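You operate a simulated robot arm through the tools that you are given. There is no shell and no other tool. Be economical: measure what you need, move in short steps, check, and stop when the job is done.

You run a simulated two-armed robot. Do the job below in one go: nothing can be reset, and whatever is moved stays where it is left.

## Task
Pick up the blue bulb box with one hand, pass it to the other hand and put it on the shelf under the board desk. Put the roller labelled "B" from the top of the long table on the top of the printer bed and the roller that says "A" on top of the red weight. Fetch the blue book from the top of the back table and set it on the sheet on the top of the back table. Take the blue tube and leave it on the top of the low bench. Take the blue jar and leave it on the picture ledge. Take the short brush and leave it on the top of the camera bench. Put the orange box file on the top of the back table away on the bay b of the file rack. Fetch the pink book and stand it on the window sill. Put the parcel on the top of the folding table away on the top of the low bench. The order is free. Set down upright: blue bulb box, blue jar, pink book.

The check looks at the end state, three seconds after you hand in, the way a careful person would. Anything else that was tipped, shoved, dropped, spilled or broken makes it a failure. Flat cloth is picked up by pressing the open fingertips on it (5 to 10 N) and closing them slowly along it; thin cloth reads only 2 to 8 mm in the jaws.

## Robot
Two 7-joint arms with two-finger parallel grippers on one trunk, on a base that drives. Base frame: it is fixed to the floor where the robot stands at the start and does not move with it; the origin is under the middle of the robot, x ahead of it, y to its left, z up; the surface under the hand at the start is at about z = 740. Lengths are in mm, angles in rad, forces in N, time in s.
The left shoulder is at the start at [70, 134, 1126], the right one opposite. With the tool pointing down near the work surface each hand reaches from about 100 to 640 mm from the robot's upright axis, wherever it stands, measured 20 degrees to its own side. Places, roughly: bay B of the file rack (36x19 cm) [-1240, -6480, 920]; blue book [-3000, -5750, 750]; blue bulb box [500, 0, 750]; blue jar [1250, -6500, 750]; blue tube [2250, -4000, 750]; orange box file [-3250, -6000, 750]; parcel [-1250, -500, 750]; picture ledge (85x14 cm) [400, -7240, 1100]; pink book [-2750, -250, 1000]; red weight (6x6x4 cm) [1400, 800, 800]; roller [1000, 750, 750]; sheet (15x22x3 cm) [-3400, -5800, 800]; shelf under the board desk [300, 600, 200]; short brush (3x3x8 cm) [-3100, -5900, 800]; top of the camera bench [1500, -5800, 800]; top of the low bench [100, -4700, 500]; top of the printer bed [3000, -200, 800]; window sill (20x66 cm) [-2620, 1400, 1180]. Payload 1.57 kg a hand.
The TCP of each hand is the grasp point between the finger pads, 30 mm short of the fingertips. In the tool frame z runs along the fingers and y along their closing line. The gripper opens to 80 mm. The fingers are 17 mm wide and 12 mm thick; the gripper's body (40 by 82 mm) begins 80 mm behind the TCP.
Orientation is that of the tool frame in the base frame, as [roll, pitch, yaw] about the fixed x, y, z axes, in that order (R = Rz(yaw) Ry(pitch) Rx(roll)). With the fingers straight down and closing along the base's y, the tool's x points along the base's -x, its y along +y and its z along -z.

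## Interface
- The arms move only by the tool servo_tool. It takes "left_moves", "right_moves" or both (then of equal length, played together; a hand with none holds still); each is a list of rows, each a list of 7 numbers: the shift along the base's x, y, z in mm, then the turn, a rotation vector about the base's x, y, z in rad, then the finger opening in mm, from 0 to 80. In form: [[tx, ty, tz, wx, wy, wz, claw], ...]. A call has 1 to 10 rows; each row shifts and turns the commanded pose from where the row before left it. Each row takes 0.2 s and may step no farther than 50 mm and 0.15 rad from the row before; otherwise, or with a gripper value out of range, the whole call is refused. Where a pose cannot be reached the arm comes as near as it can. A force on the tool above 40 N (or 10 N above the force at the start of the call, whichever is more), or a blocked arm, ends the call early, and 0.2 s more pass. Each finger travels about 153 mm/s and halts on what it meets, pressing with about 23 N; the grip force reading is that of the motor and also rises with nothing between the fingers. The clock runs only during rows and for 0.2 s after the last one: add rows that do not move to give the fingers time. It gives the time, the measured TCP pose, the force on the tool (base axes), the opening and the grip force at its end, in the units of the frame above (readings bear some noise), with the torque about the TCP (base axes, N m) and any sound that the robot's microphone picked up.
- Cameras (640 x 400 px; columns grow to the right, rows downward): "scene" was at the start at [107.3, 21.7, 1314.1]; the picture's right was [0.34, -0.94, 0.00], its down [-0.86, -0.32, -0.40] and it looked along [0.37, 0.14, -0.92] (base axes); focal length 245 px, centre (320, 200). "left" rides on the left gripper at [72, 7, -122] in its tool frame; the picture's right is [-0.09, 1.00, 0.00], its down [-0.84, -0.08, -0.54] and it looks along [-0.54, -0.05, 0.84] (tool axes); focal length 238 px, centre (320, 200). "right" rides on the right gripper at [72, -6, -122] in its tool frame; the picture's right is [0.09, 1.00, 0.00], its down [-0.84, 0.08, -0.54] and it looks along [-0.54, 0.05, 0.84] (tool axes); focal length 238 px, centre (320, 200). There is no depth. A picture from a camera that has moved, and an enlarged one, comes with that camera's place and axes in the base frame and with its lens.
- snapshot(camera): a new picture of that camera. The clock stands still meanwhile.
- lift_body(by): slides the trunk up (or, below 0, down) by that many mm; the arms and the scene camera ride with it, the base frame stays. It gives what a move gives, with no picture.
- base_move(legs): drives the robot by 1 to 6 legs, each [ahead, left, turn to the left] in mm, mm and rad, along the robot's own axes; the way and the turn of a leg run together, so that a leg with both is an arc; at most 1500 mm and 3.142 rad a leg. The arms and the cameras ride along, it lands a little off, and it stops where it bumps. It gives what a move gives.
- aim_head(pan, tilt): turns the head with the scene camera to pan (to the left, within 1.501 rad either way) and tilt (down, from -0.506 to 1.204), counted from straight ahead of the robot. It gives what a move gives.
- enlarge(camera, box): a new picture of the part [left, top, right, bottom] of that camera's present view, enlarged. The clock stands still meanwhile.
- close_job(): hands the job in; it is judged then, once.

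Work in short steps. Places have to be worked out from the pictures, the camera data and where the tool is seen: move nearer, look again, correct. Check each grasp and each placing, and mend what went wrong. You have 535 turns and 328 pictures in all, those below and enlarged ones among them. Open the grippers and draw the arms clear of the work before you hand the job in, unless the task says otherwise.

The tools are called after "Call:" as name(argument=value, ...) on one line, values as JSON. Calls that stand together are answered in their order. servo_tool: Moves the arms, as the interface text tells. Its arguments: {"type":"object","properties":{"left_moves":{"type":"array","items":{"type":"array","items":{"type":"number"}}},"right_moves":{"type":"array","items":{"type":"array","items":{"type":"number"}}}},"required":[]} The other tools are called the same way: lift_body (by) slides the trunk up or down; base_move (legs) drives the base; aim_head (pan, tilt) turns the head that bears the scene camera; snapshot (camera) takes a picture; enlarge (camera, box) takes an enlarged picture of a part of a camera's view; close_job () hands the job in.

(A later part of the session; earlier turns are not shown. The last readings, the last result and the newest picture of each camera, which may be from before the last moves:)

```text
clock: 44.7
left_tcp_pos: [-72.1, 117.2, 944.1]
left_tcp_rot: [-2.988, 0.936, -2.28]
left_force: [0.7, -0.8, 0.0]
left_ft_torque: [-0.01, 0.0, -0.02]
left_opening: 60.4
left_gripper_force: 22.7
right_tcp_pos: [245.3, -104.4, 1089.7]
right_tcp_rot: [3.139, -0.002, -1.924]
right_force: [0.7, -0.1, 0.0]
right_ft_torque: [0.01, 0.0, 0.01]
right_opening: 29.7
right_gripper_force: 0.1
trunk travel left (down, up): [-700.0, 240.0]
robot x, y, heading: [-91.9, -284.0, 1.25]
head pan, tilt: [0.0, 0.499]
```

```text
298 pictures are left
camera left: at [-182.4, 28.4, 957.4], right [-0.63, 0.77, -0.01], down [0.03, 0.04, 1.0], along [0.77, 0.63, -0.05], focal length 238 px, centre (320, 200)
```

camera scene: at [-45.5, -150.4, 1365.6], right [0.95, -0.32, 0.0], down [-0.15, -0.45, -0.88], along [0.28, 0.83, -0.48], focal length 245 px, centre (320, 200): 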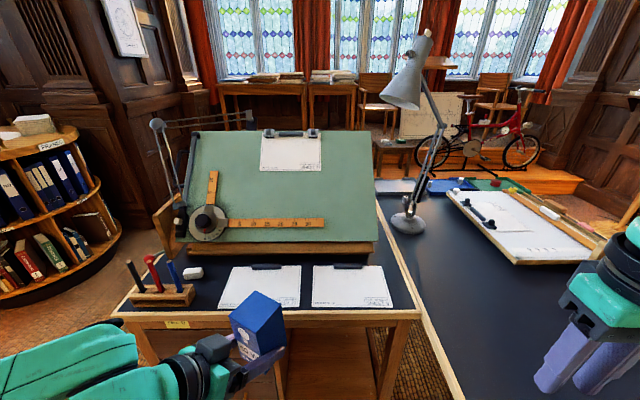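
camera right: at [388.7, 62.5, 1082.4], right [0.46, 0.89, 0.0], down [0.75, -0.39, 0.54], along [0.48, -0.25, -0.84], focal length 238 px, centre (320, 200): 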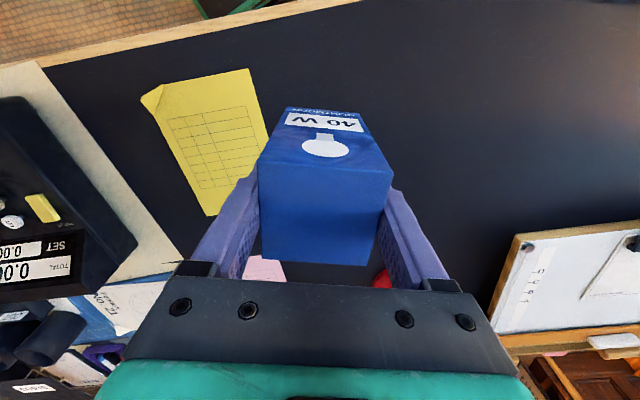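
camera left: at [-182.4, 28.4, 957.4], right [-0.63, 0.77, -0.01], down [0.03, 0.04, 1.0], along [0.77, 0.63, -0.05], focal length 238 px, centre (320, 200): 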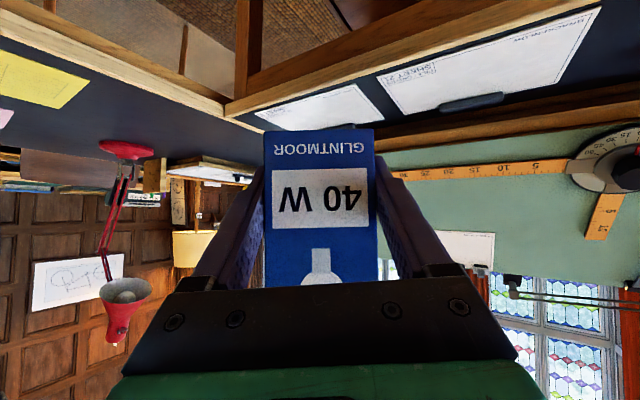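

Robot faces the desk; hands clear of the edge by 200 mm. Lower the trunk 400 and look under.

Call:
lift_body(by=-400)

Call:
snapshot(camera="scene")

Call:
snapshot(camera="left")

```text
clock: 47.8
left_tcp_pos: [-86.4, 119.2, 598.1]
left_tcp_rot: [-2.941, 0.953, -2.239]
left_force: [-0.1, 0.8, -0.5]
left_ft_torque: [-0.05, 0.03, -0.01]
left_opening: 60.1
left_gripper_force: 23.6
right_tcp_pos: [229.1, -99.2, 766.0]
right_tcp_rot: [-2.938, 0.012, -1.888]
right_force: [0.3, -0.6, -0.5]
right_ft_torque: [-0.01, 0.07, 0.03]
right_opening: 30.0
right_gripper_force: 0.1
trunk travel left (down, up): [-350.0, 590.0]
robot x, y, heading: [-88.1, -285.7, 1.244]
head pan, tilt: [0.0, 0.499]
heard: click
stopped: the arm was blocked; the commanded pose is now the measured one
```

```text
297 pictures are left
camera scene: at [-91.1, -138.8, 1022.5], right [0.95, -0.32, 0.05], down [-0.11, -0.47, -0.88], along [0.3, 0.83, -0.47], focal length 245 px, centre (320, 200)
```

scene: 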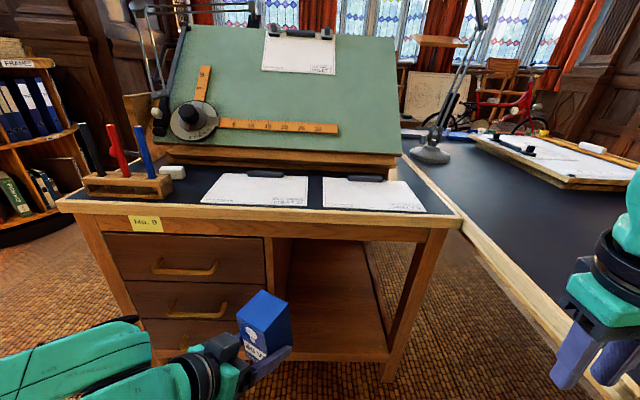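

```text
296 pictures are left
camera left: at [-195.5, 31.2, 609.0], right [-0.63, 0.77, -0.04], down [0.0, 0.05, 1.0], along [0.77, 0.63, -0.03], focal length 238 px, centre (320, 200)
```

left: 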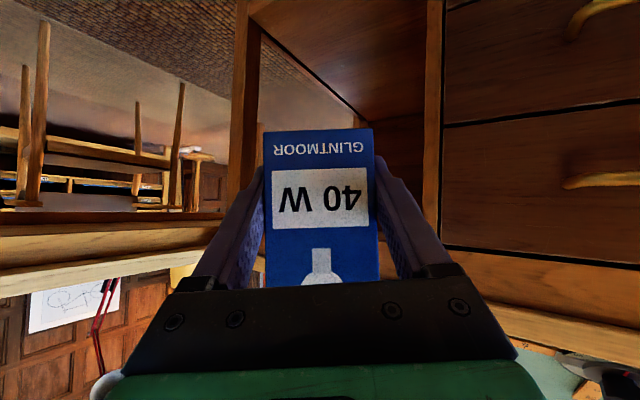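

The right elbow rested on the long table while lowering. Raise 60, shift the robot 140 mm left, clear of the table.

Call:
lift_body(by=60)

Call:
base_move(legs=[[0, 140, 0.012]])

Call:
lift_body(by=-150)

Call:
aim_head(pan=-0.3, tilt=0.5)

Call:
snapshot(camera="scene")

```text
clock: 48.8
left_tcp_pos: [-64.8, 117.3, 652.7]
left_tcp_rot: [-2.999, 0.933, -2.283]
left_force: [0.7, 0.3, 0.5]
left_ft_torque: [0.01, 0.04, 0.01]
left_opening: 59.9
left_gripper_force: 22.6
right_tcp_pos: [254.8, -106.0, 807.4]
right_tcp_rot: [-2.998, 0.003, -1.893]
right_force: [0.4, 0.5, -0.3]
right_ft_torque: [0.01, 0.04, -0.01]
right_opening: 30.1
right_gripper_force: 0.1
trunk travel left (down, up): [-410.0, 530.0]
robot x, y, heading: [-85.1, -283.9, 1.249]
head pan, tilt: [0.0, 0.499]
```

```text
clock: 50.1
left_tcp_pos: [-206.0, 160.3, 654.1]
left_tcp_rot: [-2.995, 0.937, -2.271]
left_force: [0.1, -0.2, -0.7]
left_ft_torque: [-0.01, 0.02, -0.01]
left_opening: 59.9
left_gripper_force: 22.9
right_tcp_pos: [116.3, -55.5, 807.4]
right_tcp_rot: [-2.996, 0.003, -1.88]
right_force: [0.1, 0.1, 0.2]
right_ft_torque: [0.0, -0.03, -0.01]
right_opening: 30.0
right_gripper_force: 0.0
trunk travel left (down, up): [-410.0, 530.0]
robot x, y, heading: [-222.2, -242.7, 1.262]
head pan, tilt: [0.0, 0.499]
```

```text
clock: 51.9
left_tcp_pos: [-232.7, 168.5, 504.0]
left_tcp_rot: [-2.931, 0.954, -2.207]
left_force: [-0.6, 0.3, -0.2]
left_ft_torque: [-0.02, 0.0, -0.05]
left_opening: 59.8
left_gripper_force: 22.7
right_tcp_pos: [85.3, -44.2, 673.9]
right_tcp_rot: [-2.934, 0.01, -1.869]
right_force: [1.2, -0.5, -0.8]
right_ft_torque: [0.11, 0.18, 0.02]
right_opening: 29.8
right_gripper_force: 0.0
trunk travel left (down, up): [-260.0, 680.0]
robot x, y, heading: [-223.7, -238.4, 1.267]
head pan, tilt: [0.0, 0.499]
```

```text
clock: 52.7
left_tcp_pos: [-230.9, 168.2, 506.6]
left_tcp_rot: [-2.944, 0.963, -2.205]
left_force: [-0.2, 0.3, 0.1]
left_ft_torque: [0.03, 0.0, 0.03]
left_opening: 59.6
left_gripper_force: 22.9
right_tcp_pos: [88.8, -37.9, 669.0]
right_tcp_rot: [-2.965, 0.022, -1.855]
right_force: [-0.2, 0.5, 0.9]
right_ft_torque: [-0.02, 0.01, -0.01]
right_opening: 30.0
right_gripper_force: 0.0
trunk travel left (down, up): [-260.0, 680.0]
robot x, y, heading: [-222.2, -237.7, 1.283]
head pan, tilt: [-0.3, 0.499]
```

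```text
295 pictures are left
camera scene: at [-218.2, -98.7, 932.1], right [0.83, -0.55, 0.07], down [-0.2, -0.41, -0.89], along [0.52, 0.72, -0.45], focal length 245 px, centre (320, 200)
```

scene: 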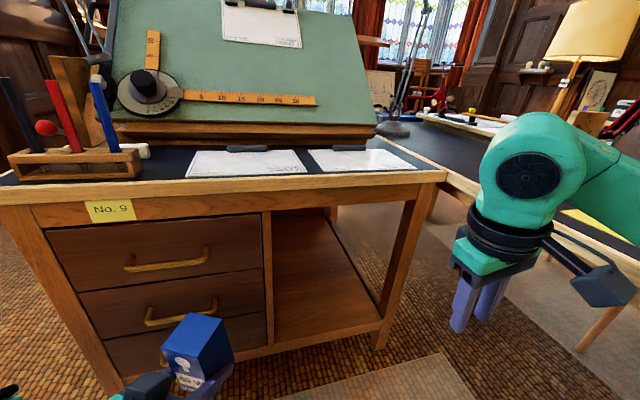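

The robot is leaning: the right elbow is still on the long table. Raise it again and look at the right arm's posture.

Call:
lift_body(by=260)

Call:
aim_head(pan=-0.9, tilt=0.7)

Call:
snapshot(camera="scene")

```text
clock: 53.0
left_tcp_pos: [-219.1, 167.4, 509.3]
left_tcp_rot: [-3.019, 0.95, -2.257]
left_force: [0.5, -0.4, -0.2]
left_ft_torque: [0.0, 0.02, 0.01]
left_opening: 59.7
left_gripper_force: 22.8
right_tcp_pos: [105.1, -26.6, 650.8]
right_tcp_rot: [-3.033, 0.067, -1.847]
right_force: [-0.7, 0.7, -0.6]
right_ft_torque: [0.0, -0.05, -0.01]
right_opening: 29.9
right_gripper_force: 0.0
trunk travel left (down, up): [-261.0, 679.0]
robot x, y, heading: [-226.2, -237.4, 1.282]
head pan, tilt: [-0.3, 0.499]
stopped: the arm was blocked; the commanded pose is now the measured one
```

```text
clock: 54.0
left_tcp_pos: [-228.1, 167.8, 504.7]
left_tcp_rot: [-3.009, 0.948, -2.251]
left_force: [0.1, 0.3, -0.3]
left_ft_torque: [-0.04, 0.02, 0.01]
left_opening: 59.8
left_gripper_force: 22.7
right_tcp_pos: [99.1, -31.2, 647.5]
right_tcp_rot: [-3.048, 0.043, -1.856]
right_force: [-0.9, 0.3, -1.2]
right_ft_torque: [0.01, -0.05, -0.01]
right_opening: 30.2
right_gripper_force: 0.1
trunk travel left (down, up): [-261.0, 679.0]
robot x, y, heading: [-236.3, -232.6, 1.285]
head pan, tilt: [-0.901, 0.7]
```

```text
294 pictures are left
camera scene: at [-186.1, -141.7, 912.3], right [0.38, -0.93, 0.03], down [-0.55, -0.25, -0.79], along [0.74, 0.28, -0.61], focal length 245 px, centre (320, 200)
```

scene: 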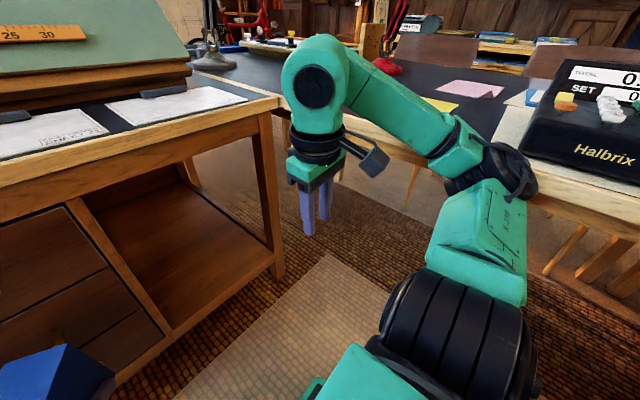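

The right elbow slid just under the long table's lip. Drive left away from it, then look again.

Call:
base_move(legs=[[0, 120, 0]])

Call:
snapshot(camera="scene")

```text
clock: 55.2
left_tcp_pos: [-313.5, 196.2, 507.4]
left_tcp_rot: [-3.058, 0.93, -2.295]
left_force: [0.3, -0.1, -0.3]
left_ft_torque: [0.02, 0.0, 0.02]
left_opening: 59.9
left_gripper_force: 23.0
right_tcp_pos: [17.5, -12.2, 641.5]
right_tcp_rot: [-3.043, 0.018, -1.857]
right_force: [0.4, -0.3, 0.1]
right_ft_torque: [0.0, -0.02, -0.03]
right_opening: 30.0
right_gripper_force: 0.0
trunk travel left (down, up): [-261.0, 679.0]
robot x, y, heading: [-337.6, -205.9, 1.282]
head pan, tilt: [-0.901, 0.7]
```

```text
293 pictures are left
camera scene: at [-241.3, -122.4, 908.8], right [0.37, -0.93, 0.0], down [-0.6, -0.24, -0.77], along [0.71, 0.28, -0.64], focal length 245 px, centre (320, 200)
```

scene: 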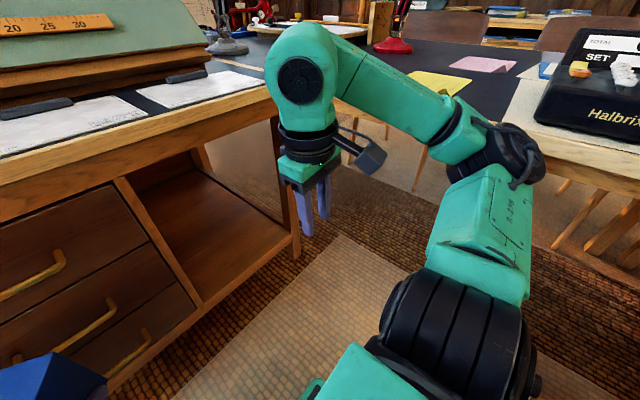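

Call:
base_move(legs=[[0, 130, 0]])

Call:
snapshot(camera="scene")

```text
clock: 56.5
left_tcp_pos: [-439.2, 233.5, 507.2]
left_tcp_rot: [-3.06, 0.929, -2.294]
left_force: [-0.1, 0.2, -0.2]
left_ft_torque: [-0.03, -0.06, 0.0]
left_opening: 59.5
left_gripper_force: 23.3
right_tcp_pos: [-109.4, 24.7, 640.5]
right_tcp_rot: [-3.041, 0.021, -1.858]
right_force: [-1.0, 0.2, 0.1]
right_ft_torque: [-0.01, 0.01, 0.02]
right_opening: 29.8
right_gripper_force: 0.0
trunk travel left (down, up): [-261.0, 679.0]
robot x, y, heading: [-460.8, -164.2, 1.282]
head pan, tilt: [-0.901, 0.7]
```

```text
292 pictures are left
camera scene: at [-366.8, -85.2, 908.7], right [0.37, -0.93, 0.0], down [-0.6, -0.24, -0.77], along [0.71, 0.28, -0.64], focal length 245 px, centre (320, 200)
```

scene: 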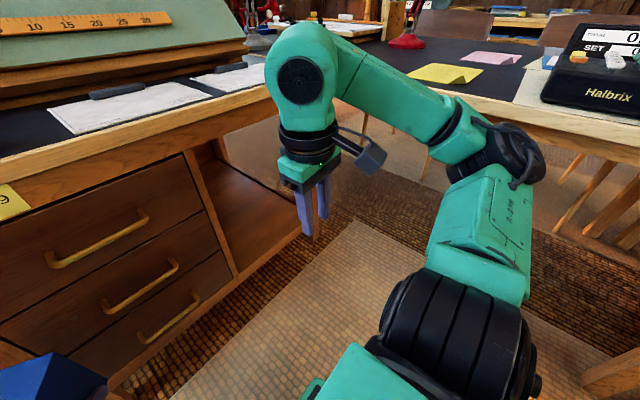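

Free now. Here, well clear of everything, I lower the trunk further and turn the robot about 0.52 rad right to aim diagonally at the open bay.

Call:
lift_body(by=-200)

Call:
base_move(legs=[[0, 0, -0.54]])

Call:
aim_head(pan=0.2, tilt=0.4)

Call:
snapshot(camera="scene")

```text
clock: 58.7
left_tcp_pos: [-439.5, 233.4, 307.4]
left_tcp_rot: [-3.061, 0.928, -2.297]
left_force: [1.0, -0.4, -0.2]
left_ft_torque: [0.04, -0.01, -0.04]
left_opening: 59.4
left_gripper_force: 22.7
right_tcp_pos: [-107.4, 26.4, 442.8]
right_tcp_rot: [-3.046, 0.022, -1.858]
right_force: [-0.6, -0.3, 0.4]
right_ft_torque: [-0.01, -0.03, 0.0]
right_opening: 30.2
right_gripper_force: 0.0
trunk travel left (down, up): [-61.0, 879.0]
robot x, y, heading: [-462.0, -168.7, 1.284]
head pan, tilt: [-0.901, 0.7]
```

```text
clock: 60.6
left_tcp_pos: [-239.8, 165.4, 306.4]
left_tcp_rot: [-3.059, 0.927, -2.829]
left_force: [0.1, 0.0, -0.2]
left_ft_torque: [0.01, -0.01, -0.02]
left_opening: 59.4
left_gripper_force: 22.7
right_tcp_pos: [-59.4, -180.7, 442.6]
right_tcp_rot: [-3.042, 0.021, -2.389]
right_force: [0.2, -0.3, -0.5]
right_ft_torque: [0.01, 0.02, -0.01]
right_opening: 30.0
right_gripper_force: 0.1
trunk travel left (down, up): [-61.0, 879.0]
robot x, y, heading: [-459.8, -164.3, 0.753]
head pan, tilt: [-0.901, 0.7]
```

```text
clock: 61.9
left_tcp_pos: [-239.9, 166.0, 306.6]
left_tcp_rot: [-3.059, 0.928, -2.827]
left_force: [0.7, 0.1, -1.3]
left_ft_torque: [-0.04, 0.02, -0.03]
left_opening: 59.7
left_gripper_force: 22.7
right_tcp_pos: [-59.4, -180.3, 441.9]
right_tcp_rot: [-3.044, 0.021, -2.389]
right_force: [-0.2, -0.6, -0.4]
right_ft_torque: [-0.02, 0.0, 0.01]
right_opening: 29.7
right_gripper_force: 0.0
trunk travel left (down, up): [-61.0, 879.0]
robot x, y, heading: [-462.1, -164.3, 0.747]
head pan, tilt: [0.201, 0.4]
```

```text
291 pictures are left
camera scene: at [-368.9, -55.5, 735.5], right [0.81, -0.58, 0.0], down [-0.23, -0.32, -0.92], along [0.54, 0.75, -0.39], focal length 245 px, centre (320, 200)
```

scene: 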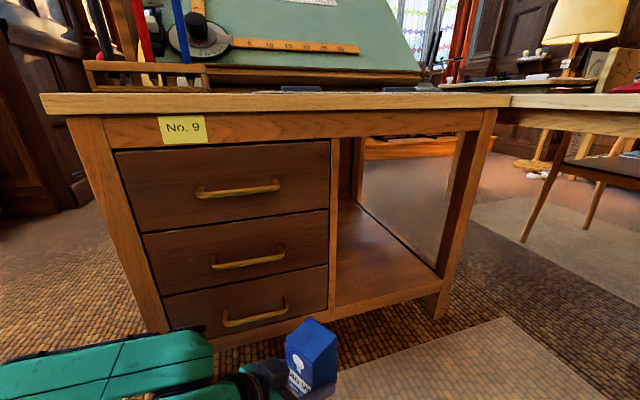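

Shelf: top z≈197, front edge u=303, bay from e≈−139 to 215, deep. Now extend the left arm ahead and straighten its yaw.

Call:
servo_tool(left_moves=[[29, 16, 0, 0, 0, 0.114, 0], [29, 16, 0, 0, 0, 0.114, 0], [29, 16, 0, 0, 0, 0.114, 0], [29, 16, 0, 0, 0, 0.114, 0], [29, 15, 0, 0, 0, 0.114, 0], [0, 0, 0, 0, 0, 0, 0]])

Call:
snapshot(camera="scene")

Call:
snapshot(camera="left")

```text
clock: 63.3
left_tcp_pos: [-93.2, 244.1, 306.9]
left_tcp_rot: [-3.06, 0.927, -2.257]
left_force: [0.5, -0.1, -0.7]
left_ft_torque: [0.0, -0.02, 0.02]
left_opening: 59.6
left_gripper_force: 22.7
right_tcp_pos: [-61.0, -180.9, 441.7]
right_tcp_rot: [-3.045, 0.022, -2.388]
right_force: [0.4, -0.6, -0.2]
right_ft_torque: [-0.01, 0.0, 0.03]
right_opening: 29.8
right_gripper_force: 0.1
trunk travel left (down, up): [-61.0, 879.0]
robot x, y, heading: [-457.8, -165.9, 0.749]
head pan, tilt: [0.201, 0.4]
```

```text
290 pictures are left
camera scene: at [-368.9, -55.5, 735.5], right [0.81, -0.58, 0.0], down [-0.23, -0.32, -0.92], along [0.54, 0.75, -0.39], focal length 245 px, centre (320, 200)
```

scene: 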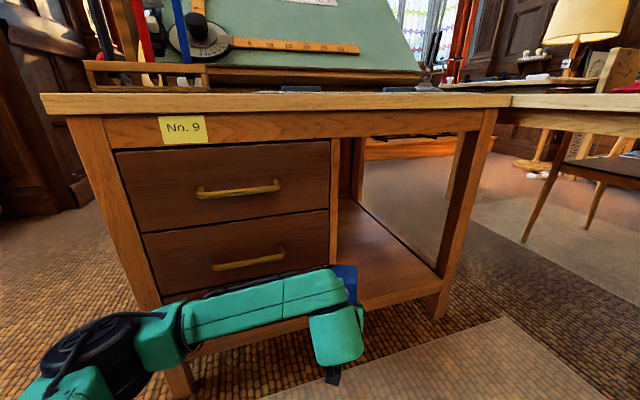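

```text
289 pictures are left
camera left: at [-195.6, 147.6, 323.2], right [-0.69, 0.72, 0.03], down [0.07, 0.03, 1.0], along [0.72, 0.69, -0.07], focal length 238 px, centre (320, 200)
```

left: 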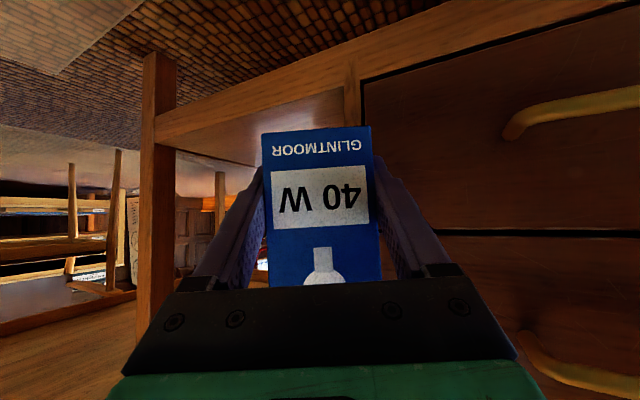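

The left elbow would hit the drawers this way, and the right elbow the long table. Better: keep the trunk higher (right elbow above the long table), and reach steeply down in front of the bay. Back off and raise first.

Call:
base_move(legs=[[-100, 0, 0]])

Call:
lift_body(by=379)

Call:
servo_tool(right_moves=[[0, 0, 30, 0, 0, 0, 30], [0, 0, 30, 0, 0, 0, 30], [0, 0, 30, 0, 0, 0, 30], [0, 0, 30, 0, 0, 0, 30], [0, 0, 30, 0, 0, 0, 30]])

Call:
aim_head(pan=-1.0, tilt=0.6)

Call:
snapshot(camera="scene")

```text
clock: 64.5
left_tcp_pos: [-167.1, 177.3, 308.1]
left_tcp_rot: [-3.06, 0.929, -2.259]
left_force: [-0.4, 0.0, -0.1]
left_ft_torque: [0.02, 0.01, 0.02]
left_opening: 59.5
left_gripper_force: 23.1
right_tcp_pos: [-132.3, -249.6, 442.1]
right_tcp_rot: [-3.043, 0.021, -2.388]
right_force: [0.2, -0.1, 0.0]
right_ft_torque: [0.02, 0.0, 0.02]
right_opening: 29.9
right_gripper_force: 0.1
trunk travel left (down, up): [-61.0, 879.0]
robot x, y, heading: [-535.5, -235.1, 0.745]
head pan, tilt: [0.201, 0.4]
```

```text
clock: 68.1
left_tcp_pos: [-166.7, 177.4, 685.8]
left_tcp_rot: [-3.061, 0.928, -2.258]
left_force: [-0.3, -0.4, 0.3]
left_ft_torque: [0.01, 0.04, 0.02]
left_opening: 59.4
left_gripper_force: 22.7
right_tcp_pos: [-132.9, -248.5, 821.0]
right_tcp_rot: [-3.044, 0.02, -2.388]
right_force: [-0.8, 0.2, 0.5]
right_ft_torque: [0.0, -0.01, -0.02]
right_opening: 29.9
right_gripper_force: 0.1
trunk travel left (down, up): [-440.0, 500.0]
robot x, y, heading: [-535.2, -232.8, 0.752]
head pan, tilt: [0.201, 0.4]
```

```text
clock: 69.3
left_tcp_pos: [-166.5, 178.3, 686.9]
left_tcp_rot: [-3.06, 0.929, -2.259]
left_force: [-0.3, -0.3, 0.3]
left_ft_torque: [0.0, 0.02, 0.01]
left_opening: 59.5
left_gripper_force: 22.7
right_tcp_pos: [-126.8, -188.6, 945.4]
right_tcp_rot: [-3.044, 0.023, -2.39]
right_force: [0.0, 0.4, 0.4]
right_ft_torque: [0.02, 0.03, 0.0]
right_opening: 30.1
right_gripper_force: 0.0
right hand out of reach, approached as far as the arm can: row 1, 2, 3, 4, 5
trunk travel left (down, up): [-440.0, 500.0]
robot x, y, heading: [-536.4, -231.7, 0.752]
head pan, tilt: [0.201, 0.4]
```

```text
clock: 70.7
left_tcp_pos: [-167.5, 177.7, 686.5]
left_tcp_rot: [-3.06, 0.929, -2.259]
left_force: [0.0, -0.3, 1.3]
left_ft_torque: [-0.04, -0.01, 0.01]
left_opening: 59.4
left_gripper_force: 22.8
right_tcp_pos: [-125.3, -190.8, 944.4]
right_tcp_rot: [-3.043, 0.022, -2.389]
right_force: [0.8, -0.5, 0.9]
right_ft_torque: [0.0, 0.0, 0.03]
right_opening: 30.1
right_gripper_force: 0.1
trunk travel left (down, up): [-440.0, 500.0]
robot x, y, heading: [-535.2, -235.4, 0.753]
head pan, tilt: [-1.0, 0.6]
```

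```text
288 pictures are left
camera scene: at [-410.0, -220.6, 1096.3], right [-0.25, -0.97, 0.0], down [-0.55, 0.14, -0.83], along [0.8, -0.2, -0.56], focal length 245 px, centre (320, 200)
```

scene: 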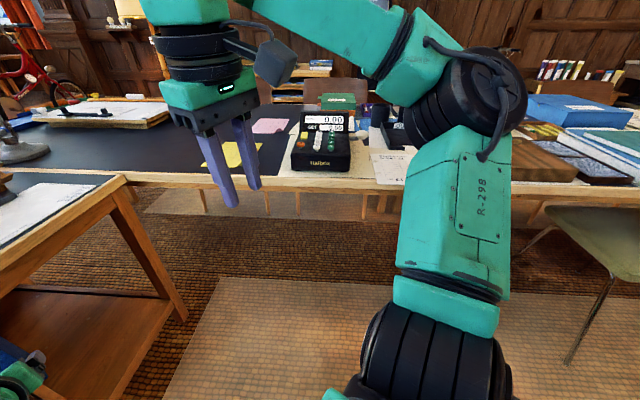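

The right elbow is now high up. Turn to face the desk again and drive right in front of the open bay, staying back.

Call:
base_move(legs=[[0, 0, 0.51], [0, -417, 0]])

Call:
aim_head(pan=0, tilt=0.7)

Call:
snapshot(camera="scene")

```text
clock: 74.8
left_tcp_pos: [-20.6, 180.1, 686.7]
left_tcp_rot: [-3.061, 0.929, -1.745]
left_force: [0.9, 0.3, -0.5]
left_ft_torque: [0.01, -0.02, 0.01]
left_opening: 59.6
left_gripper_force: 22.7
right_tcp_pos: [195.9, -120.9, 943.8]
right_tcp_rot: [-3.044, 0.022, -1.873]
right_force: [0.8, 0.1, -0.6]
right_ft_torque: [-0.03, 0.02, -0.02]
right_opening: 30.0
right_gripper_force: 0.1
trunk travel left (down, up): [-440.0, 500.0]
robot x, y, heading: [-139.2, -359.1, 1.267]
head pan, tilt: [-1.0, 0.6]
```

```text
clock: 76.0
left_tcp_pos: [-21.6, 178.1, 686.2]
left_tcp_rot: [-3.061, 0.929, -1.745]
left_force: [0.3, -0.7, -1.0]
left_ft_torque: [-0.01, 0.01, 0.02]
left_opening: 59.5
left_gripper_force: 22.8
right_tcp_pos: [196.4, -121.1, 943.3]
right_tcp_rot: [-3.045, 0.023, -1.875]
right_force: [0.5, 0.1, 0.0]
right_ft_torque: [-0.05, -0.01, 0.01]
right_opening: 30.0
right_gripper_force: 0.0
trunk travel left (down, up): [-440.0, 500.0]
robot x, y, heading: [-141.8, -357.3, 1.265]
head pan, tilt: [0.0, 0.7]
```

```text
287 pictures are left
camera scene: at [-95.6, -230.0, 1087.7], right [0.95, -0.3, 0.0], down [-0.19, -0.61, -0.76], along [0.23, 0.73, -0.64], focal length 245 px, centre (320, 200)
```

scene: 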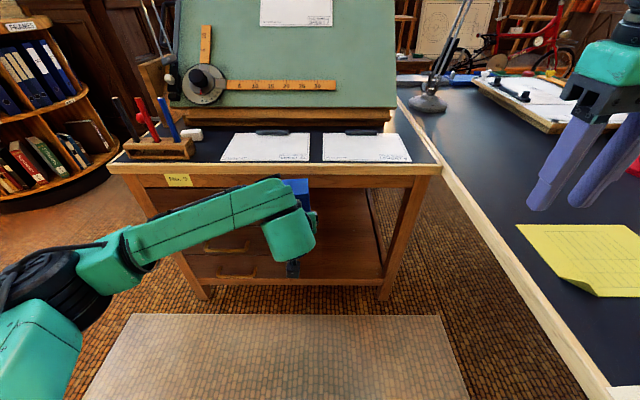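

Lined up. Lower the left hand steeply with the trunk kept here, pulling it slightly in.

Call:
servo_tool(left_moves=[[2.3, -12, -39, 0, 0, 0, 0], [2.3, -12, -39, 0, 0, 0, 0], [2.3, -12, -39, 0, 0, 0, 0], [2.3, -12, -39, 0, 0, 0, 0], [2.3, -12, -39, 0, 0, 0, 0], [2.3, -12, -39, 0, 0, 0, 0], [2.3, -12, -39, 0, 0, 0, 0], [2.3, -12, -39, 0, 0, 0, 0], [2.3, -12, -39, 0, 0, 0, 0], [0, 0, 0, 0, 0, 0, 0]])

Call:
snapshot(camera="scene")

Call:
snapshot(camera="left")

```text
clock: 78.2
left_tcp_pos: [-1.0, 69.4, 334.7]
left_tcp_rot: [-3.06, 0.929, -1.744]
left_force: [0.1, 0.1, -0.4]
left_ft_torque: [-0.04, 0.02, -0.03]
left_opening: 59.4
left_gripper_force: 22.2
right_tcp_pos: [195.4, -121.2, 943.3]
right_tcp_rot: [-3.045, 0.022, -1.875]
right_force: [0.0, -0.6, -0.1]
right_ft_torque: [-0.01, -0.03, -0.02]
right_opening: 30.1
right_gripper_force: 0.0
trunk travel left (down, up): [-440.0, 500.0]
robot x, y, heading: [-138.2, -363.9, 1.266]
head pan, tilt: [0.0, 0.7]
```

```text
286 pictures are left
camera scene: at [-95.8, -229.9, 1087.7], right [0.95, -0.3, 0.0], down [-0.19, -0.61, -0.76], along [0.23, 0.73, -0.64], focal length 245 px, centre (320, 200)
```

scene: 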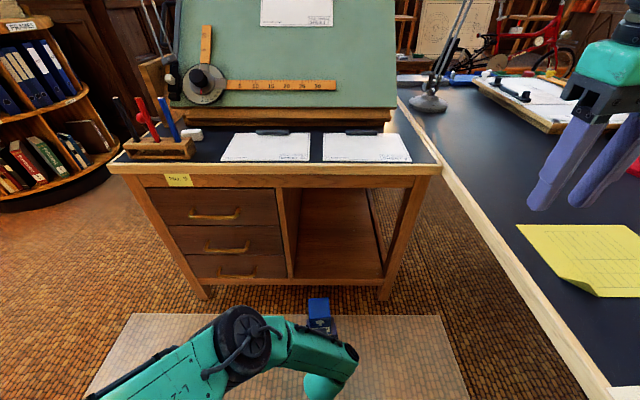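

```text
285 pictures are left
camera left: at [-41.3, -65.0, 349.8], right [-0.96, 0.29, 0.02], down [0.04, 0.06, 1.0], along [0.29, 0.96, -0.07], focal length 238 px, centre (320, 200)
```

left: 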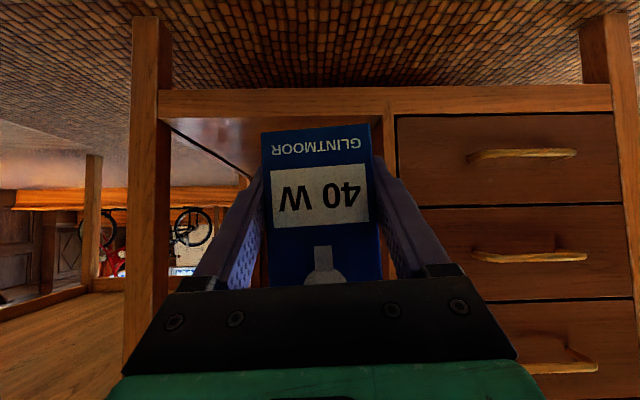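

Works well: the box faces the bay. Shift the hand 60 mm right and 40 ahead, then drive ahead in steps.

Call:
servo_tool(left_moves=[[23, 7, -15, 0, 0, 0, 0], [23, 7, -15, 0, 0, 0, 0], [23, 7, -10, 0, 0, 0, 0], [0, 0, 0, 0, 0, 0, 0]])

Call:
base_move(legs=[[180, 0, 0]])

Call:
snapshot(camera="scene")

Call:
snapshot(camera="left")

```text
clock: 79.4
left_tcp_pos: [-30.1, 134.3, 314.6]
left_tcp_rot: [3.104, 0.971, -1.761]
left_force: [-1.0, -0.5, 0.4]
left_ft_torque: [-0.02, -0.01, 0.0]
left_opening: 59.5
left_gripper_force: 23.4
left hand out of reach, approached as far as the arm can: row 2, 3
right_tcp_pos: [194.7, -121.1, 943.5]
right_tcp_rot: [-3.044, 0.023, -1.876]
right_force: [0.8, 0.2, 0.3]
right_ft_torque: [0.02, 0.0, -0.03]
right_opening: 29.9
right_gripper_force: 0.1
trunk travel left (down, up): [-440.0, 500.0]
robot x, y, heading: [-140.9, -360.3, 1.26]
head pan, tilt: [0.0, 0.7]
stopped in row 4 (left hand): the arm was blocked; the commanded pose is now the measured one
```

```text
clock: 80.9
left_tcp_pos: [23.8, 302.9, 314.6]
left_tcp_rot: [3.104, 0.967, -1.763]
left_force: [0.7, -0.2, 0.3]
left_ft_torque: [0.0, 0.01, 0.0]
left_opening: 59.1
left_gripper_force: 23.4
right_tcp_pos: [250.8, 49.9, 943.4]
right_tcp_rot: [-3.045, 0.021, -1.877]
right_force: [-1.2, 0.0, -0.7]
right_ft_torque: [-0.02, 0.01, -0.01]
right_opening: 29.9
right_gripper_force: 0.1
trunk travel left (down, up): [-440.0, 500.0]
robot x, y, heading: [-83.5, -186.5, 1.26]
head pan, tilt: [0.0, 0.7]
```

```text
284 pictures are left
camera scene: at [-41.4, -59.6, 1087.5], right [0.95, -0.3, 0.0], down [-0.2, -0.61, -0.76], along [0.23, 0.73, -0.64], focal length 245 px, centre (320, 200)
```

scene: 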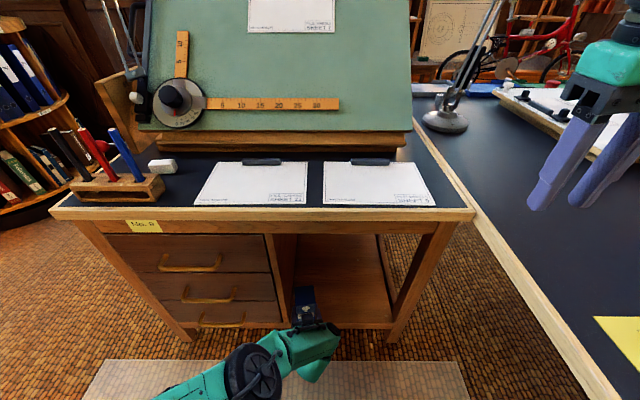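

```text
283 pictures are left
camera left: at [-5.2, 164.3, 324.2], right [-0.97, 0.21, 0.1], down [0.1, 0.01, 0.99], along [0.21, 0.98, -0.03], focal length 238 px, centre (320, 200)
```

left: 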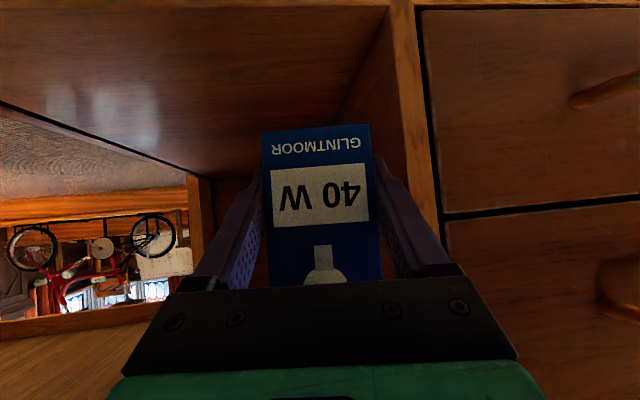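

The arm stopped at a limit with a slight roll (0.1 rad). Turn the base −0.12 to swing the hand right in the bay and level the roll.

Call:
base_move(legs=[[0, 0, -0.12]])

Call:
servo_tool(left_moves=[[0, 0, 0, -0.016, -0.049, 0, 0], [0, 0, 0, -0.016, -0.049, 0, 0], [0, 0, 0, 0, 0, 0, 0]])

Call:
snapshot(camera="left")

```text
clock: 81.9
left_tcp_pos: [81.6, 286.5, 314.1]
left_tcp_rot: [3.101, 0.97, -1.882]
left_force: [-0.6, 0.6, -0.6]
left_ft_torque: [-0.04, -0.02, 0.05]
left_opening: 59.5
left_gripper_force: 23.6
right_tcp_pos: [277.3, 5.7, 943.0]
right_tcp_rot: [-3.043, 0.024, -1.994]
right_force: [0.0, -0.1, 0.1]
right_ft_torque: [0.01, -0.02, -0.01]
right_opening: 30.1
right_gripper_force: 0.0
trunk travel left (down, up): [-440.0, 500.0]
robot x, y, heading: [-87.3, -191.2, 1.143]
head pan, tilt: [0.0, 0.7]
```

```text
clock: 82.7
left_tcp_pos: [81.1, 287.6, 312.5]
left_tcp_rot: [-3.0, 0.962, -1.732]
left_force: [-0.2, -0.3, -0.6]
left_ft_torque: [0.01, 0.02, -0.02]
left_opening: 59.7
left_gripper_force: 23.2
right_tcp_pos: [276.6, 7.2, 944.3]
right_tcp_rot: [-3.044, 0.023, -1.997]
right_force: [-0.1, -0.1, -0.6]
right_ft_torque: [0.03, 0.0, -0.01]
right_opening: 30.3
right_gripper_force: 0.1
trunk travel left (down, up): [-440.0, 500.0]
robot x, y, heading: [-85.4, -191.5, 1.141]
head pan, tilt: [0.0, 0.7]
```

```text
282 pictures are left
camera left: at [34.9, 153.1, 324.2], right [-0.95, 0.33, -0.01], down [0.0, 0.03, 1.0], along [0.33, 0.94, -0.03], focal length 238 px, centre (320, 200)
```

left: 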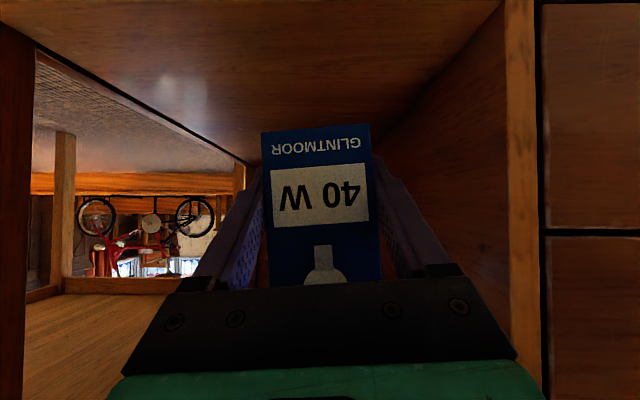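

Level and centred in the bay. Drive in 95 mm along the desk normal, then lower with the trunk.

Call:
base_move(legs=[[94, 11, 0]])

Call:
lift_body(by=-65)

Call:
snapshot(camera="left")

Call:
snapshot(camera="scene")

```text
clock: 83.8
left_tcp_pos: [110.2, 377.1, 313.5]
left_tcp_rot: [-2.998, 0.96, -1.734]
left_force: [-0.4, -0.5, 0.2]
left_ft_torque: [-0.02, -0.01, 0.01]
left_opening: 59.3
left_gripper_force: 22.9
right_tcp_pos: [306.6, 97.6, 943.6]
right_tcp_rot: [-3.044, 0.021, -1.995]
right_force: [-0.3, 0.0, -0.4]
right_ft_torque: [-0.03, 0.02, -0.01]
right_opening: 30.0
right_gripper_force: 0.0
trunk travel left (down, up): [-440.0, 500.0]
robot x, y, heading: [-57.6, -99.6, 1.144]
head pan, tilt: [0.0, 0.7]
```

```text
clock: 84.9
left_tcp_pos: [110.5, 377.5, 249.4]
left_tcp_rot: [-2.999, 0.962, -1.734]
left_force: [0.4, -0.6, 0.7]
left_ft_torque: [-0.01, 0.0, 0.01]
left_opening: 59.5
left_gripper_force: 23.6
right_tcp_pos: [304.6, 96.8, 879.0]
right_tcp_rot: [-3.044, 0.023, -1.994]
right_force: [0.4, 0.7, 0.1]
right_ft_torque: [0.02, -0.02, 0.01]
right_opening: 29.9
right_gripper_force: 0.1
trunk travel left (down, up): [-375.0, 565.0]
robot x, y, heading: [-52.7, -101.4, 1.145]
head pan, tilt: [0.0, 0.7]
```

```text
281 pictures are left
camera left: at [64.1, 243.2, 259.3], right [-0.95, 0.33, -0.01], down [0.0, 0.03, 1.0], along [0.33, 0.94, -0.03], focal length 238 px, centre (320, 200)
```

left: 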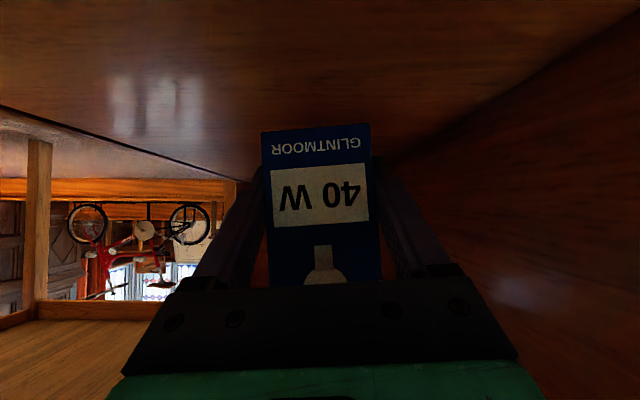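

```text
280 pictures are left
camera scene: at [2.5, 23.9, 1022.7], right [0.91, -0.41, 0.0], down [-0.27, -0.59, -0.76], along [0.32, 0.7, -0.64], focal length 245 px, centre (320, 200)
```

scene: 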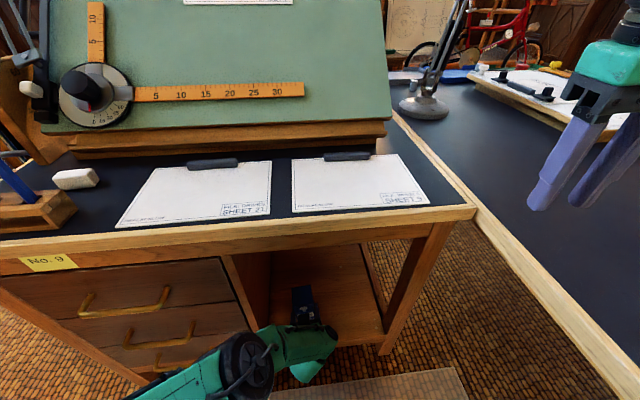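

Box is inside, bottom ≈ 220. Lower more with the trunk, then in small steps.

Call:
lift_body(by=-16)

Call:
lift_body(by=-5)

Call:
snapshot(camera="left")

```text
clock: 85.5
left_tcp_pos: [110.1, 376.8, 234.7]
left_tcp_rot: [-2.999, 0.962, -1.732]
left_force: [0.1, -0.5, 0.3]
left_ft_torque: [0.01, -0.02, -0.02]
left_opening: 59.4
left_gripper_force: 22.8
right_tcp_pos: [304.0, 96.4, 863.7]
right_tcp_rot: [-3.044, 0.023, -1.994]
right_force: [-0.1, 0.8, -0.4]
right_ft_torque: [0.0, 0.02, 0.01]
right_opening: 30.0
right_gripper_force: 0.0
trunk travel left (down, up): [-359.0, 581.0]
robot x, y, heading: [-57.2, -98.9, 1.145]
head pan, tilt: [0.0, 0.7]
```

```text
clock: 86.0
left_tcp_pos: [110.5, 375.9, 227.2]
left_tcp_rot: [-3.001, 0.961, -1.735]
left_force: [-0.6, -0.6, -0.6]
left_ft_torque: [-0.02, 0.03, -0.01]
left_opening: 59.5
left_gripper_force: 22.6
right_tcp_pos: [305.4, 97.3, 857.6]
right_tcp_rot: [-3.044, 0.024, -1.994]
right_force: [-0.2, 0.7, 0.6]
right_ft_torque: [0.03, 0.0, -0.02]
right_opening: 30.1
right_gripper_force: 0.1
trunk travel left (down, up): [-354.0, 586.0]
robot x, y, heading: [-54.8, -99.6, 1.145]
head pan, tilt: [0.0, 0.7]
```

```text
279 pictures are left
camera left: at [64.1, 243.2, 238.2], right [-0.95, 0.33, -0.01], down [0.0, 0.03, 1.0], along [0.33, 0.94, -0.03], focal length 238 px, centre (320, 200)
```

left: 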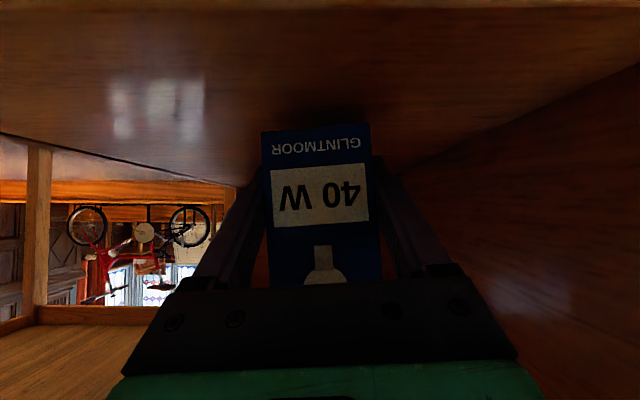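

Bottom is nearly on the shelf. A few more millimetres with force checks.

Call:
lift_body(by=-3)

Call:
lift_body(by=-3)

```text
clock: 86.5
left_tcp_pos: [111.1, 376.0, 223.0]
left_tcp_rot: [-3.0, 0.961, -1.732]
left_force: [0.7, -0.3, 0.1]
left_ft_torque: [-0.04, -0.02, 0.0]
left_opening: 59.3
left_gripper_force: 23.1
right_tcp_pos: [305.8, 96.4, 854.3]
right_tcp_rot: [-3.044, 0.022, -1.992]
right_force: [0.3, -0.8, -0.3]
right_ft_torque: [0.02, 0.02, 0.01]
right_opening: 30.1
right_gripper_force: 0.1
trunk travel left (down, up): [-351.0, 589.0]
robot x, y, heading: [-54.6, -99.9, 1.14]
head pan, tilt: [0.0, 0.7]
```

```text
clock: 87.1
left_tcp_pos: [110.7, 376.6, 222.3]
left_tcp_rot: [-2.998, 0.963, -1.733]
left_force: [0.1, 0.9, -0.6]
left_ft_torque: [-0.01, 0.04, 0.0]
left_opening: 59.5
left_gripper_force: 23.2
right_tcp_pos: [304.4, 95.9, 851.1]
right_tcp_rot: [-3.045, 0.023, -1.995]
right_force: [-0.3, 0.0, -0.6]
right_ft_torque: [0.01, -0.04, 0.0]
right_opening: 29.9
right_gripper_force: 0.1
trunk travel left (down, up): [-348.0, 592.0]
robot x, y, heading: [-56.0, -99.0, 1.143]
head pan, tilt: [0.0, 0.7]
```

Call:
lift_body(by=-3)

Call:
lift_body(by=-3)

Call:
enlarge(camera="left", box=[220, 60, 420, 200])

```text
clock: 87.6
left_tcp_pos: [110.4, 375.5, 219.0]
left_tcp_rot: [-3.0, 0.962, -1.733]
left_force: [0.8, -0.7, -0.6]
left_ft_torque: [0.01, 0.0, 0.0]
left_opening: 59.4
left_gripper_force: 23.2
right_tcp_pos: [306.1, 96.0, 849.4]
right_tcp_rot: [-3.044, 0.023, -1.994]
right_force: [0.2, 0.5, 0.4]
right_ft_torque: [-0.01, 0.01, 0.01]
right_opening: 29.9
right_gripper_force: 0.0
trunk travel left (down, up): [-345.0, 595.0]
robot x, y, heading: [-59.4, -102.4, 1.142]
head pan, tilt: [0.0, 0.7]
```

```text
clock: 88.1
left_tcp_pos: [110.1, 377.1, 215.7]
left_tcp_rot: [-3.001, 0.963, -1.733]
left_force: [0.2, 0.1, 1.2]
left_ft_torque: [-0.04, 0.08, 0.02]
left_opening: 59.4
left_gripper_force: 22.8
right_tcp_pos: [304.8, 97.6, 847.3]
right_tcp_rot: [-3.044, 0.023, -1.995]
right_force: [-0.3, -0.2, 0.8]
right_ft_torque: [-0.02, -0.02, -0.01]
right_opening: 29.8
right_gripper_force: 0.1
trunk travel left (down, up): [-342.0, 598.0]
robot x, y, heading: [-54.4, -100.4, 1.142]
head pan, tilt: [0.0, 0.7]
```

```text
2.86 times, centred on (320, 130) of left
camera zoom: at [64.2, 243.4, 226.4], right [-0.95, 0.33, -0.01], down [0.0, 0.03, 1.0], along [0.33, 0.94, -0.03], focal length 681 px, centre (320, 400)
```

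zoom: 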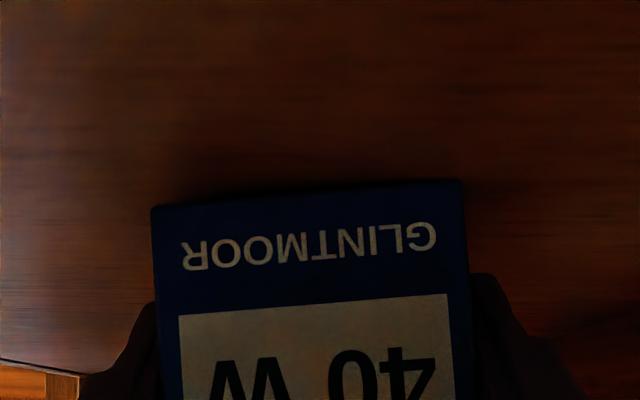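

The box is rolled about 0.08 rad in the grip; level it by rolling the hand a bit before setting down.

Call:
lift_body(by=5)

Call:
servo_tool(left_moves=[[0, 0, 0, 0.014, 0.04, 0, 0], [0, 0, 0, 0.014, 0.04, 0, 0], [0, 0, 0, 0, 0, 0, 0]])

Call:
enlarge(camera="left", box=[220, 60, 420, 200])

```text
clock: 88.7
left_tcp_pos: [110.3, 376.8, 220.4]
left_tcp_rot: [-3.0, 0.962, -1.735]
left_force: [-0.9, 0.0, -0.8]
left_ft_torque: [-0.03, 0.0, 0.0]
left_opening: 59.1
left_gripper_force: 23.1
right_tcp_pos: [305.3, 96.4, 852.2]
right_tcp_rot: [-3.045, 0.021, -1.996]
right_force: [-0.4, -0.2, -0.1]
right_ft_torque: [-0.01, 0.01, 0.02]
right_opening: 29.9
right_gripper_force: 0.1
trunk travel left (down, up): [-347.0, 593.0]
robot x, y, heading: [-52.9, -99.2, 1.143]
head pan, tilt: [0.0, 0.7]
```

```text
clock: 89.5
left_tcp_pos: [111.4, 377.3, 221.9]
left_tcp_rot: [3.134, 0.971, -1.856]
left_force: [-0.1, 0.2, -0.4]
left_ft_torque: [-0.04, 0.02, -0.02]
left_opening: 59.4
left_gripper_force: 22.7
right_tcp_pos: [305.4, 96.8, 851.5]
right_tcp_rot: [-3.045, 0.022, -1.995]
right_force: [0.8, -0.3, -0.1]
right_ft_torque: [0.01, -0.03, -0.03]
right_opening: 29.8
right_gripper_force: 0.0
trunk travel left (down, up): [-347.0, 593.0]
robot x, y, heading: [-56.3, -102.6, 1.141]
head pan, tilt: [0.0, 0.7]
```

```text
2.86 times, centred on (320, 130) of left
camera zoom: at [65.3, 242.7, 230.9], right [-0.94, 0.33, 0.08], down [0.08, 0.0, 1.0], along [0.32, 0.95, -0.03], focal length 681 px, centre (320, 400)
```

zoom: 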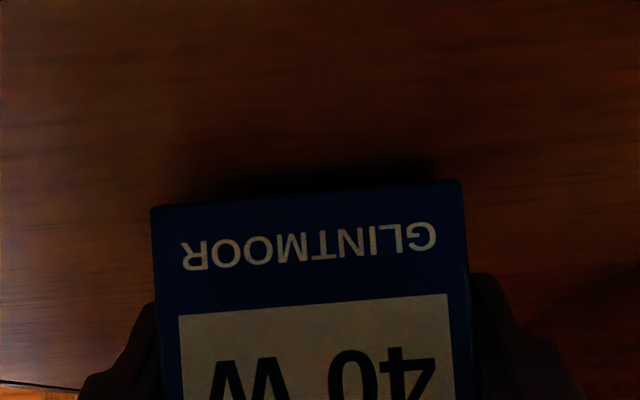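

Box is level. Lower to contact.

Call:
lift_body(by=-6)

Call:
lift_body(by=-4)

Call:
lift_body(by=-3)

```text
clock: 90.0
left_tcp_pos: [111.2, 376.0, 214.0]
left_tcp_rot: [3.136, 0.97, -1.855]
left_force: [-0.1, 0.0, -0.2]
left_ft_torque: [0.01, 0.02, 0.0]
left_opening: 59.2
left_gripper_force: 23.0
right_tcp_pos: [305.6, 96.9, 846.5]
right_tcp_rot: [-3.044, 0.022, -1.996]
right_force: [0.2, 0.9, 0.3]
right_ft_torque: [0.01, 0.0, -0.02]
right_opening: 30.0
right_gripper_force: 0.0
trunk travel left (down, up): [-341.0, 599.0]
robot x, y, heading: [-55.0, -97.1, 1.144]
head pan, tilt: [0.0, 0.7]
```

```text
clock: 90.5
left_tcp_pos: [111.6, 377.2, 214.3]
left_tcp_rot: [3.135, 0.977, -1.855]
left_force: [-2.1, -3.6, 19.3]
left_ft_torque: [-0.43, -0.02, 0.01]
left_opening: 59.3
left_gripper_force: 22.6
right_tcp_pos: [305.2, 94.8, 842.0]
right_tcp_rot: [-3.045, 0.025, -1.995]
right_force: [-0.6, -1.1, 0.5]
right_ft_torque: [0.02, -0.03, 0.0]
right_opening: 30.1
right_gripper_force: 0.0
trunk travel left (down, up): [-337.0, 603.0]
robot x, y, heading: [-55.7, -101.5, 1.143]
head pan, tilt: [0.0, 0.7]
```

```text
clock: 91.0
left_tcp_pos: [112.2, 378.2, 211.1]
left_tcp_rot: [3.135, 0.978, -1.857]
left_force: [2.8, 1.3, 24.6]
left_ft_torque: [0.07, -0.15, -0.03]
left_opening: 59.4
left_gripper_force: 23.7
right_tcp_pos: [303.9, 93.4, 839.8]
right_tcp_rot: [-3.045, 0.027, -1.994]
right_force: [-0.2, -0.7, -0.3]
right_ft_torque: [-0.03, 0.01, 0.01]
right_opening: 30.1
right_gripper_force: 0.0
trunk travel left (down, up): [-334.0, 606.0]
robot x, y, heading: [-57.8, -103.2, 1.139]
head pan, tilt: [0.0, 0.7]
```

On the shelf (contact about 20 N). Ease up 3 mm, open the fingers, and back out along the tool direction.

Call:
lift_body(by=4)

Call:
servo_tool(left_moves=[[0, 0, 0, 0, 0, 0, 66], [0, 0, 0, 0, 0, 0, 72], [0, 0, 0, 0, 0, 0, 80], [0, 0, 0, 0, 0, 0, 80]])

Call:
snapshot(camera="left")

```text
clock: 91.6
left_tcp_pos: [110.4, 375.8, 211.3]
left_tcp_rot: [3.135, 0.972, -1.854]
left_force: [1.1, 1.2, 8.7]
left_ft_torque: [0.42, -0.11, 0.0]
left_opening: 59.8
left_gripper_force: 23.3
right_tcp_pos: [305.8, 96.0, 842.0]
right_tcp_rot: [-3.044, 0.024, -1.995]
right_force: [-0.5, 0.1, 0.4]
right_ft_torque: [0.0, -0.04, 0.01]
right_opening: 30.0
right_gripper_force: 0.1
trunk travel left (down, up): [-338.0, 602.0]
robot x, y, heading: [-55.0, -103.4, 1.139]
head pan, tilt: [0.0, 0.7]
```

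```text
clock: 92.6
left_tcp_pos: [111.7, 377.3, 212.1]
left_tcp_rot: [3.136, 0.97, -1.855]
left_force: [0.1, 0.6, 1.1]
left_ft_torque: [0.01, -0.01, 0.0]
left_opening: 79.8
left_gripper_force: 0.0
right_tcp_pos: [305.3, 96.7, 841.9]
right_tcp_rot: [-3.043, 0.022, -1.995]
right_force: [-0.3, 0.2, 0.6]
right_ft_torque: [0.03, 0.02, 0.01]
right_opening: 30.1
right_gripper_force: 0.0
trunk travel left (down, up): [-338.0, 602.0]
robot x, y, heading: [-57.5, -99.9, 1.143]
head pan, tilt: [0.0, 0.7]
```

```text
276 pictures are left
camera left: at [65.2, 242.7, 221.9], right [-0.94, 0.33, 0.08], down [0.08, 0.0, 1.0], along [0.32, 0.95, -0.03], focal length 238 px, centre (320, 200)
```

left: 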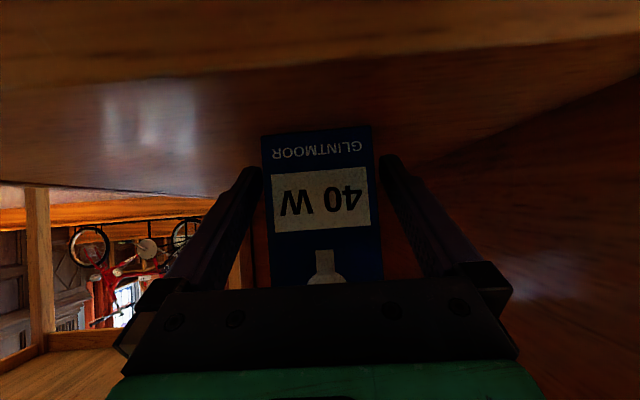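

Standing. Back out along the tool axis.

Call:
base_move(legs=[[-148, -18, 0], [-150, 0, 0]])

Call:
snapshot(camera="left")

```text
clock: 94.9
left_tcp_pos: [4.5, 96.2, 212.0]
left_tcp_rot: [3.136, 0.972, -1.858]
left_force: [0.1, -0.4, 0.2]
left_ft_torque: [-0.01, 0.01, 0.01]
left_opening: 80.0
left_gripper_force: 0.0
right_tcp_pos: [197.0, -186.0, 843.2]
right_tcp_rot: [-3.045, 0.024, -1.998]
right_force: [0.0, 0.2, -0.1]
right_ft_torque: [0.02, 0.0, 0.0]
right_opening: 29.9
right_gripper_force: 0.0
trunk travel left (down, up): [-338.0, 602.0]
robot x, y, heading: [-166.6, -378.5, 1.141]
head pan, tilt: [0.0, 0.7]
```

```text
275 pictures are left
camera left: at [-42.2, -37.7, 222.3], right [-0.94, 0.33, 0.08], down [0.08, 0.0, 1.0], along [0.33, 0.94, -0.03], focal length 238 px, centre (320, 200)
```

left: 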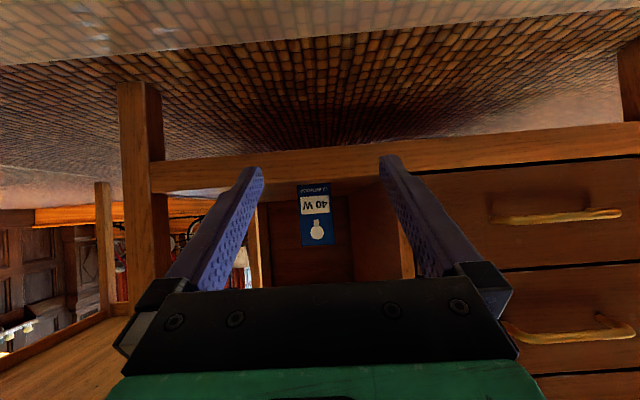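

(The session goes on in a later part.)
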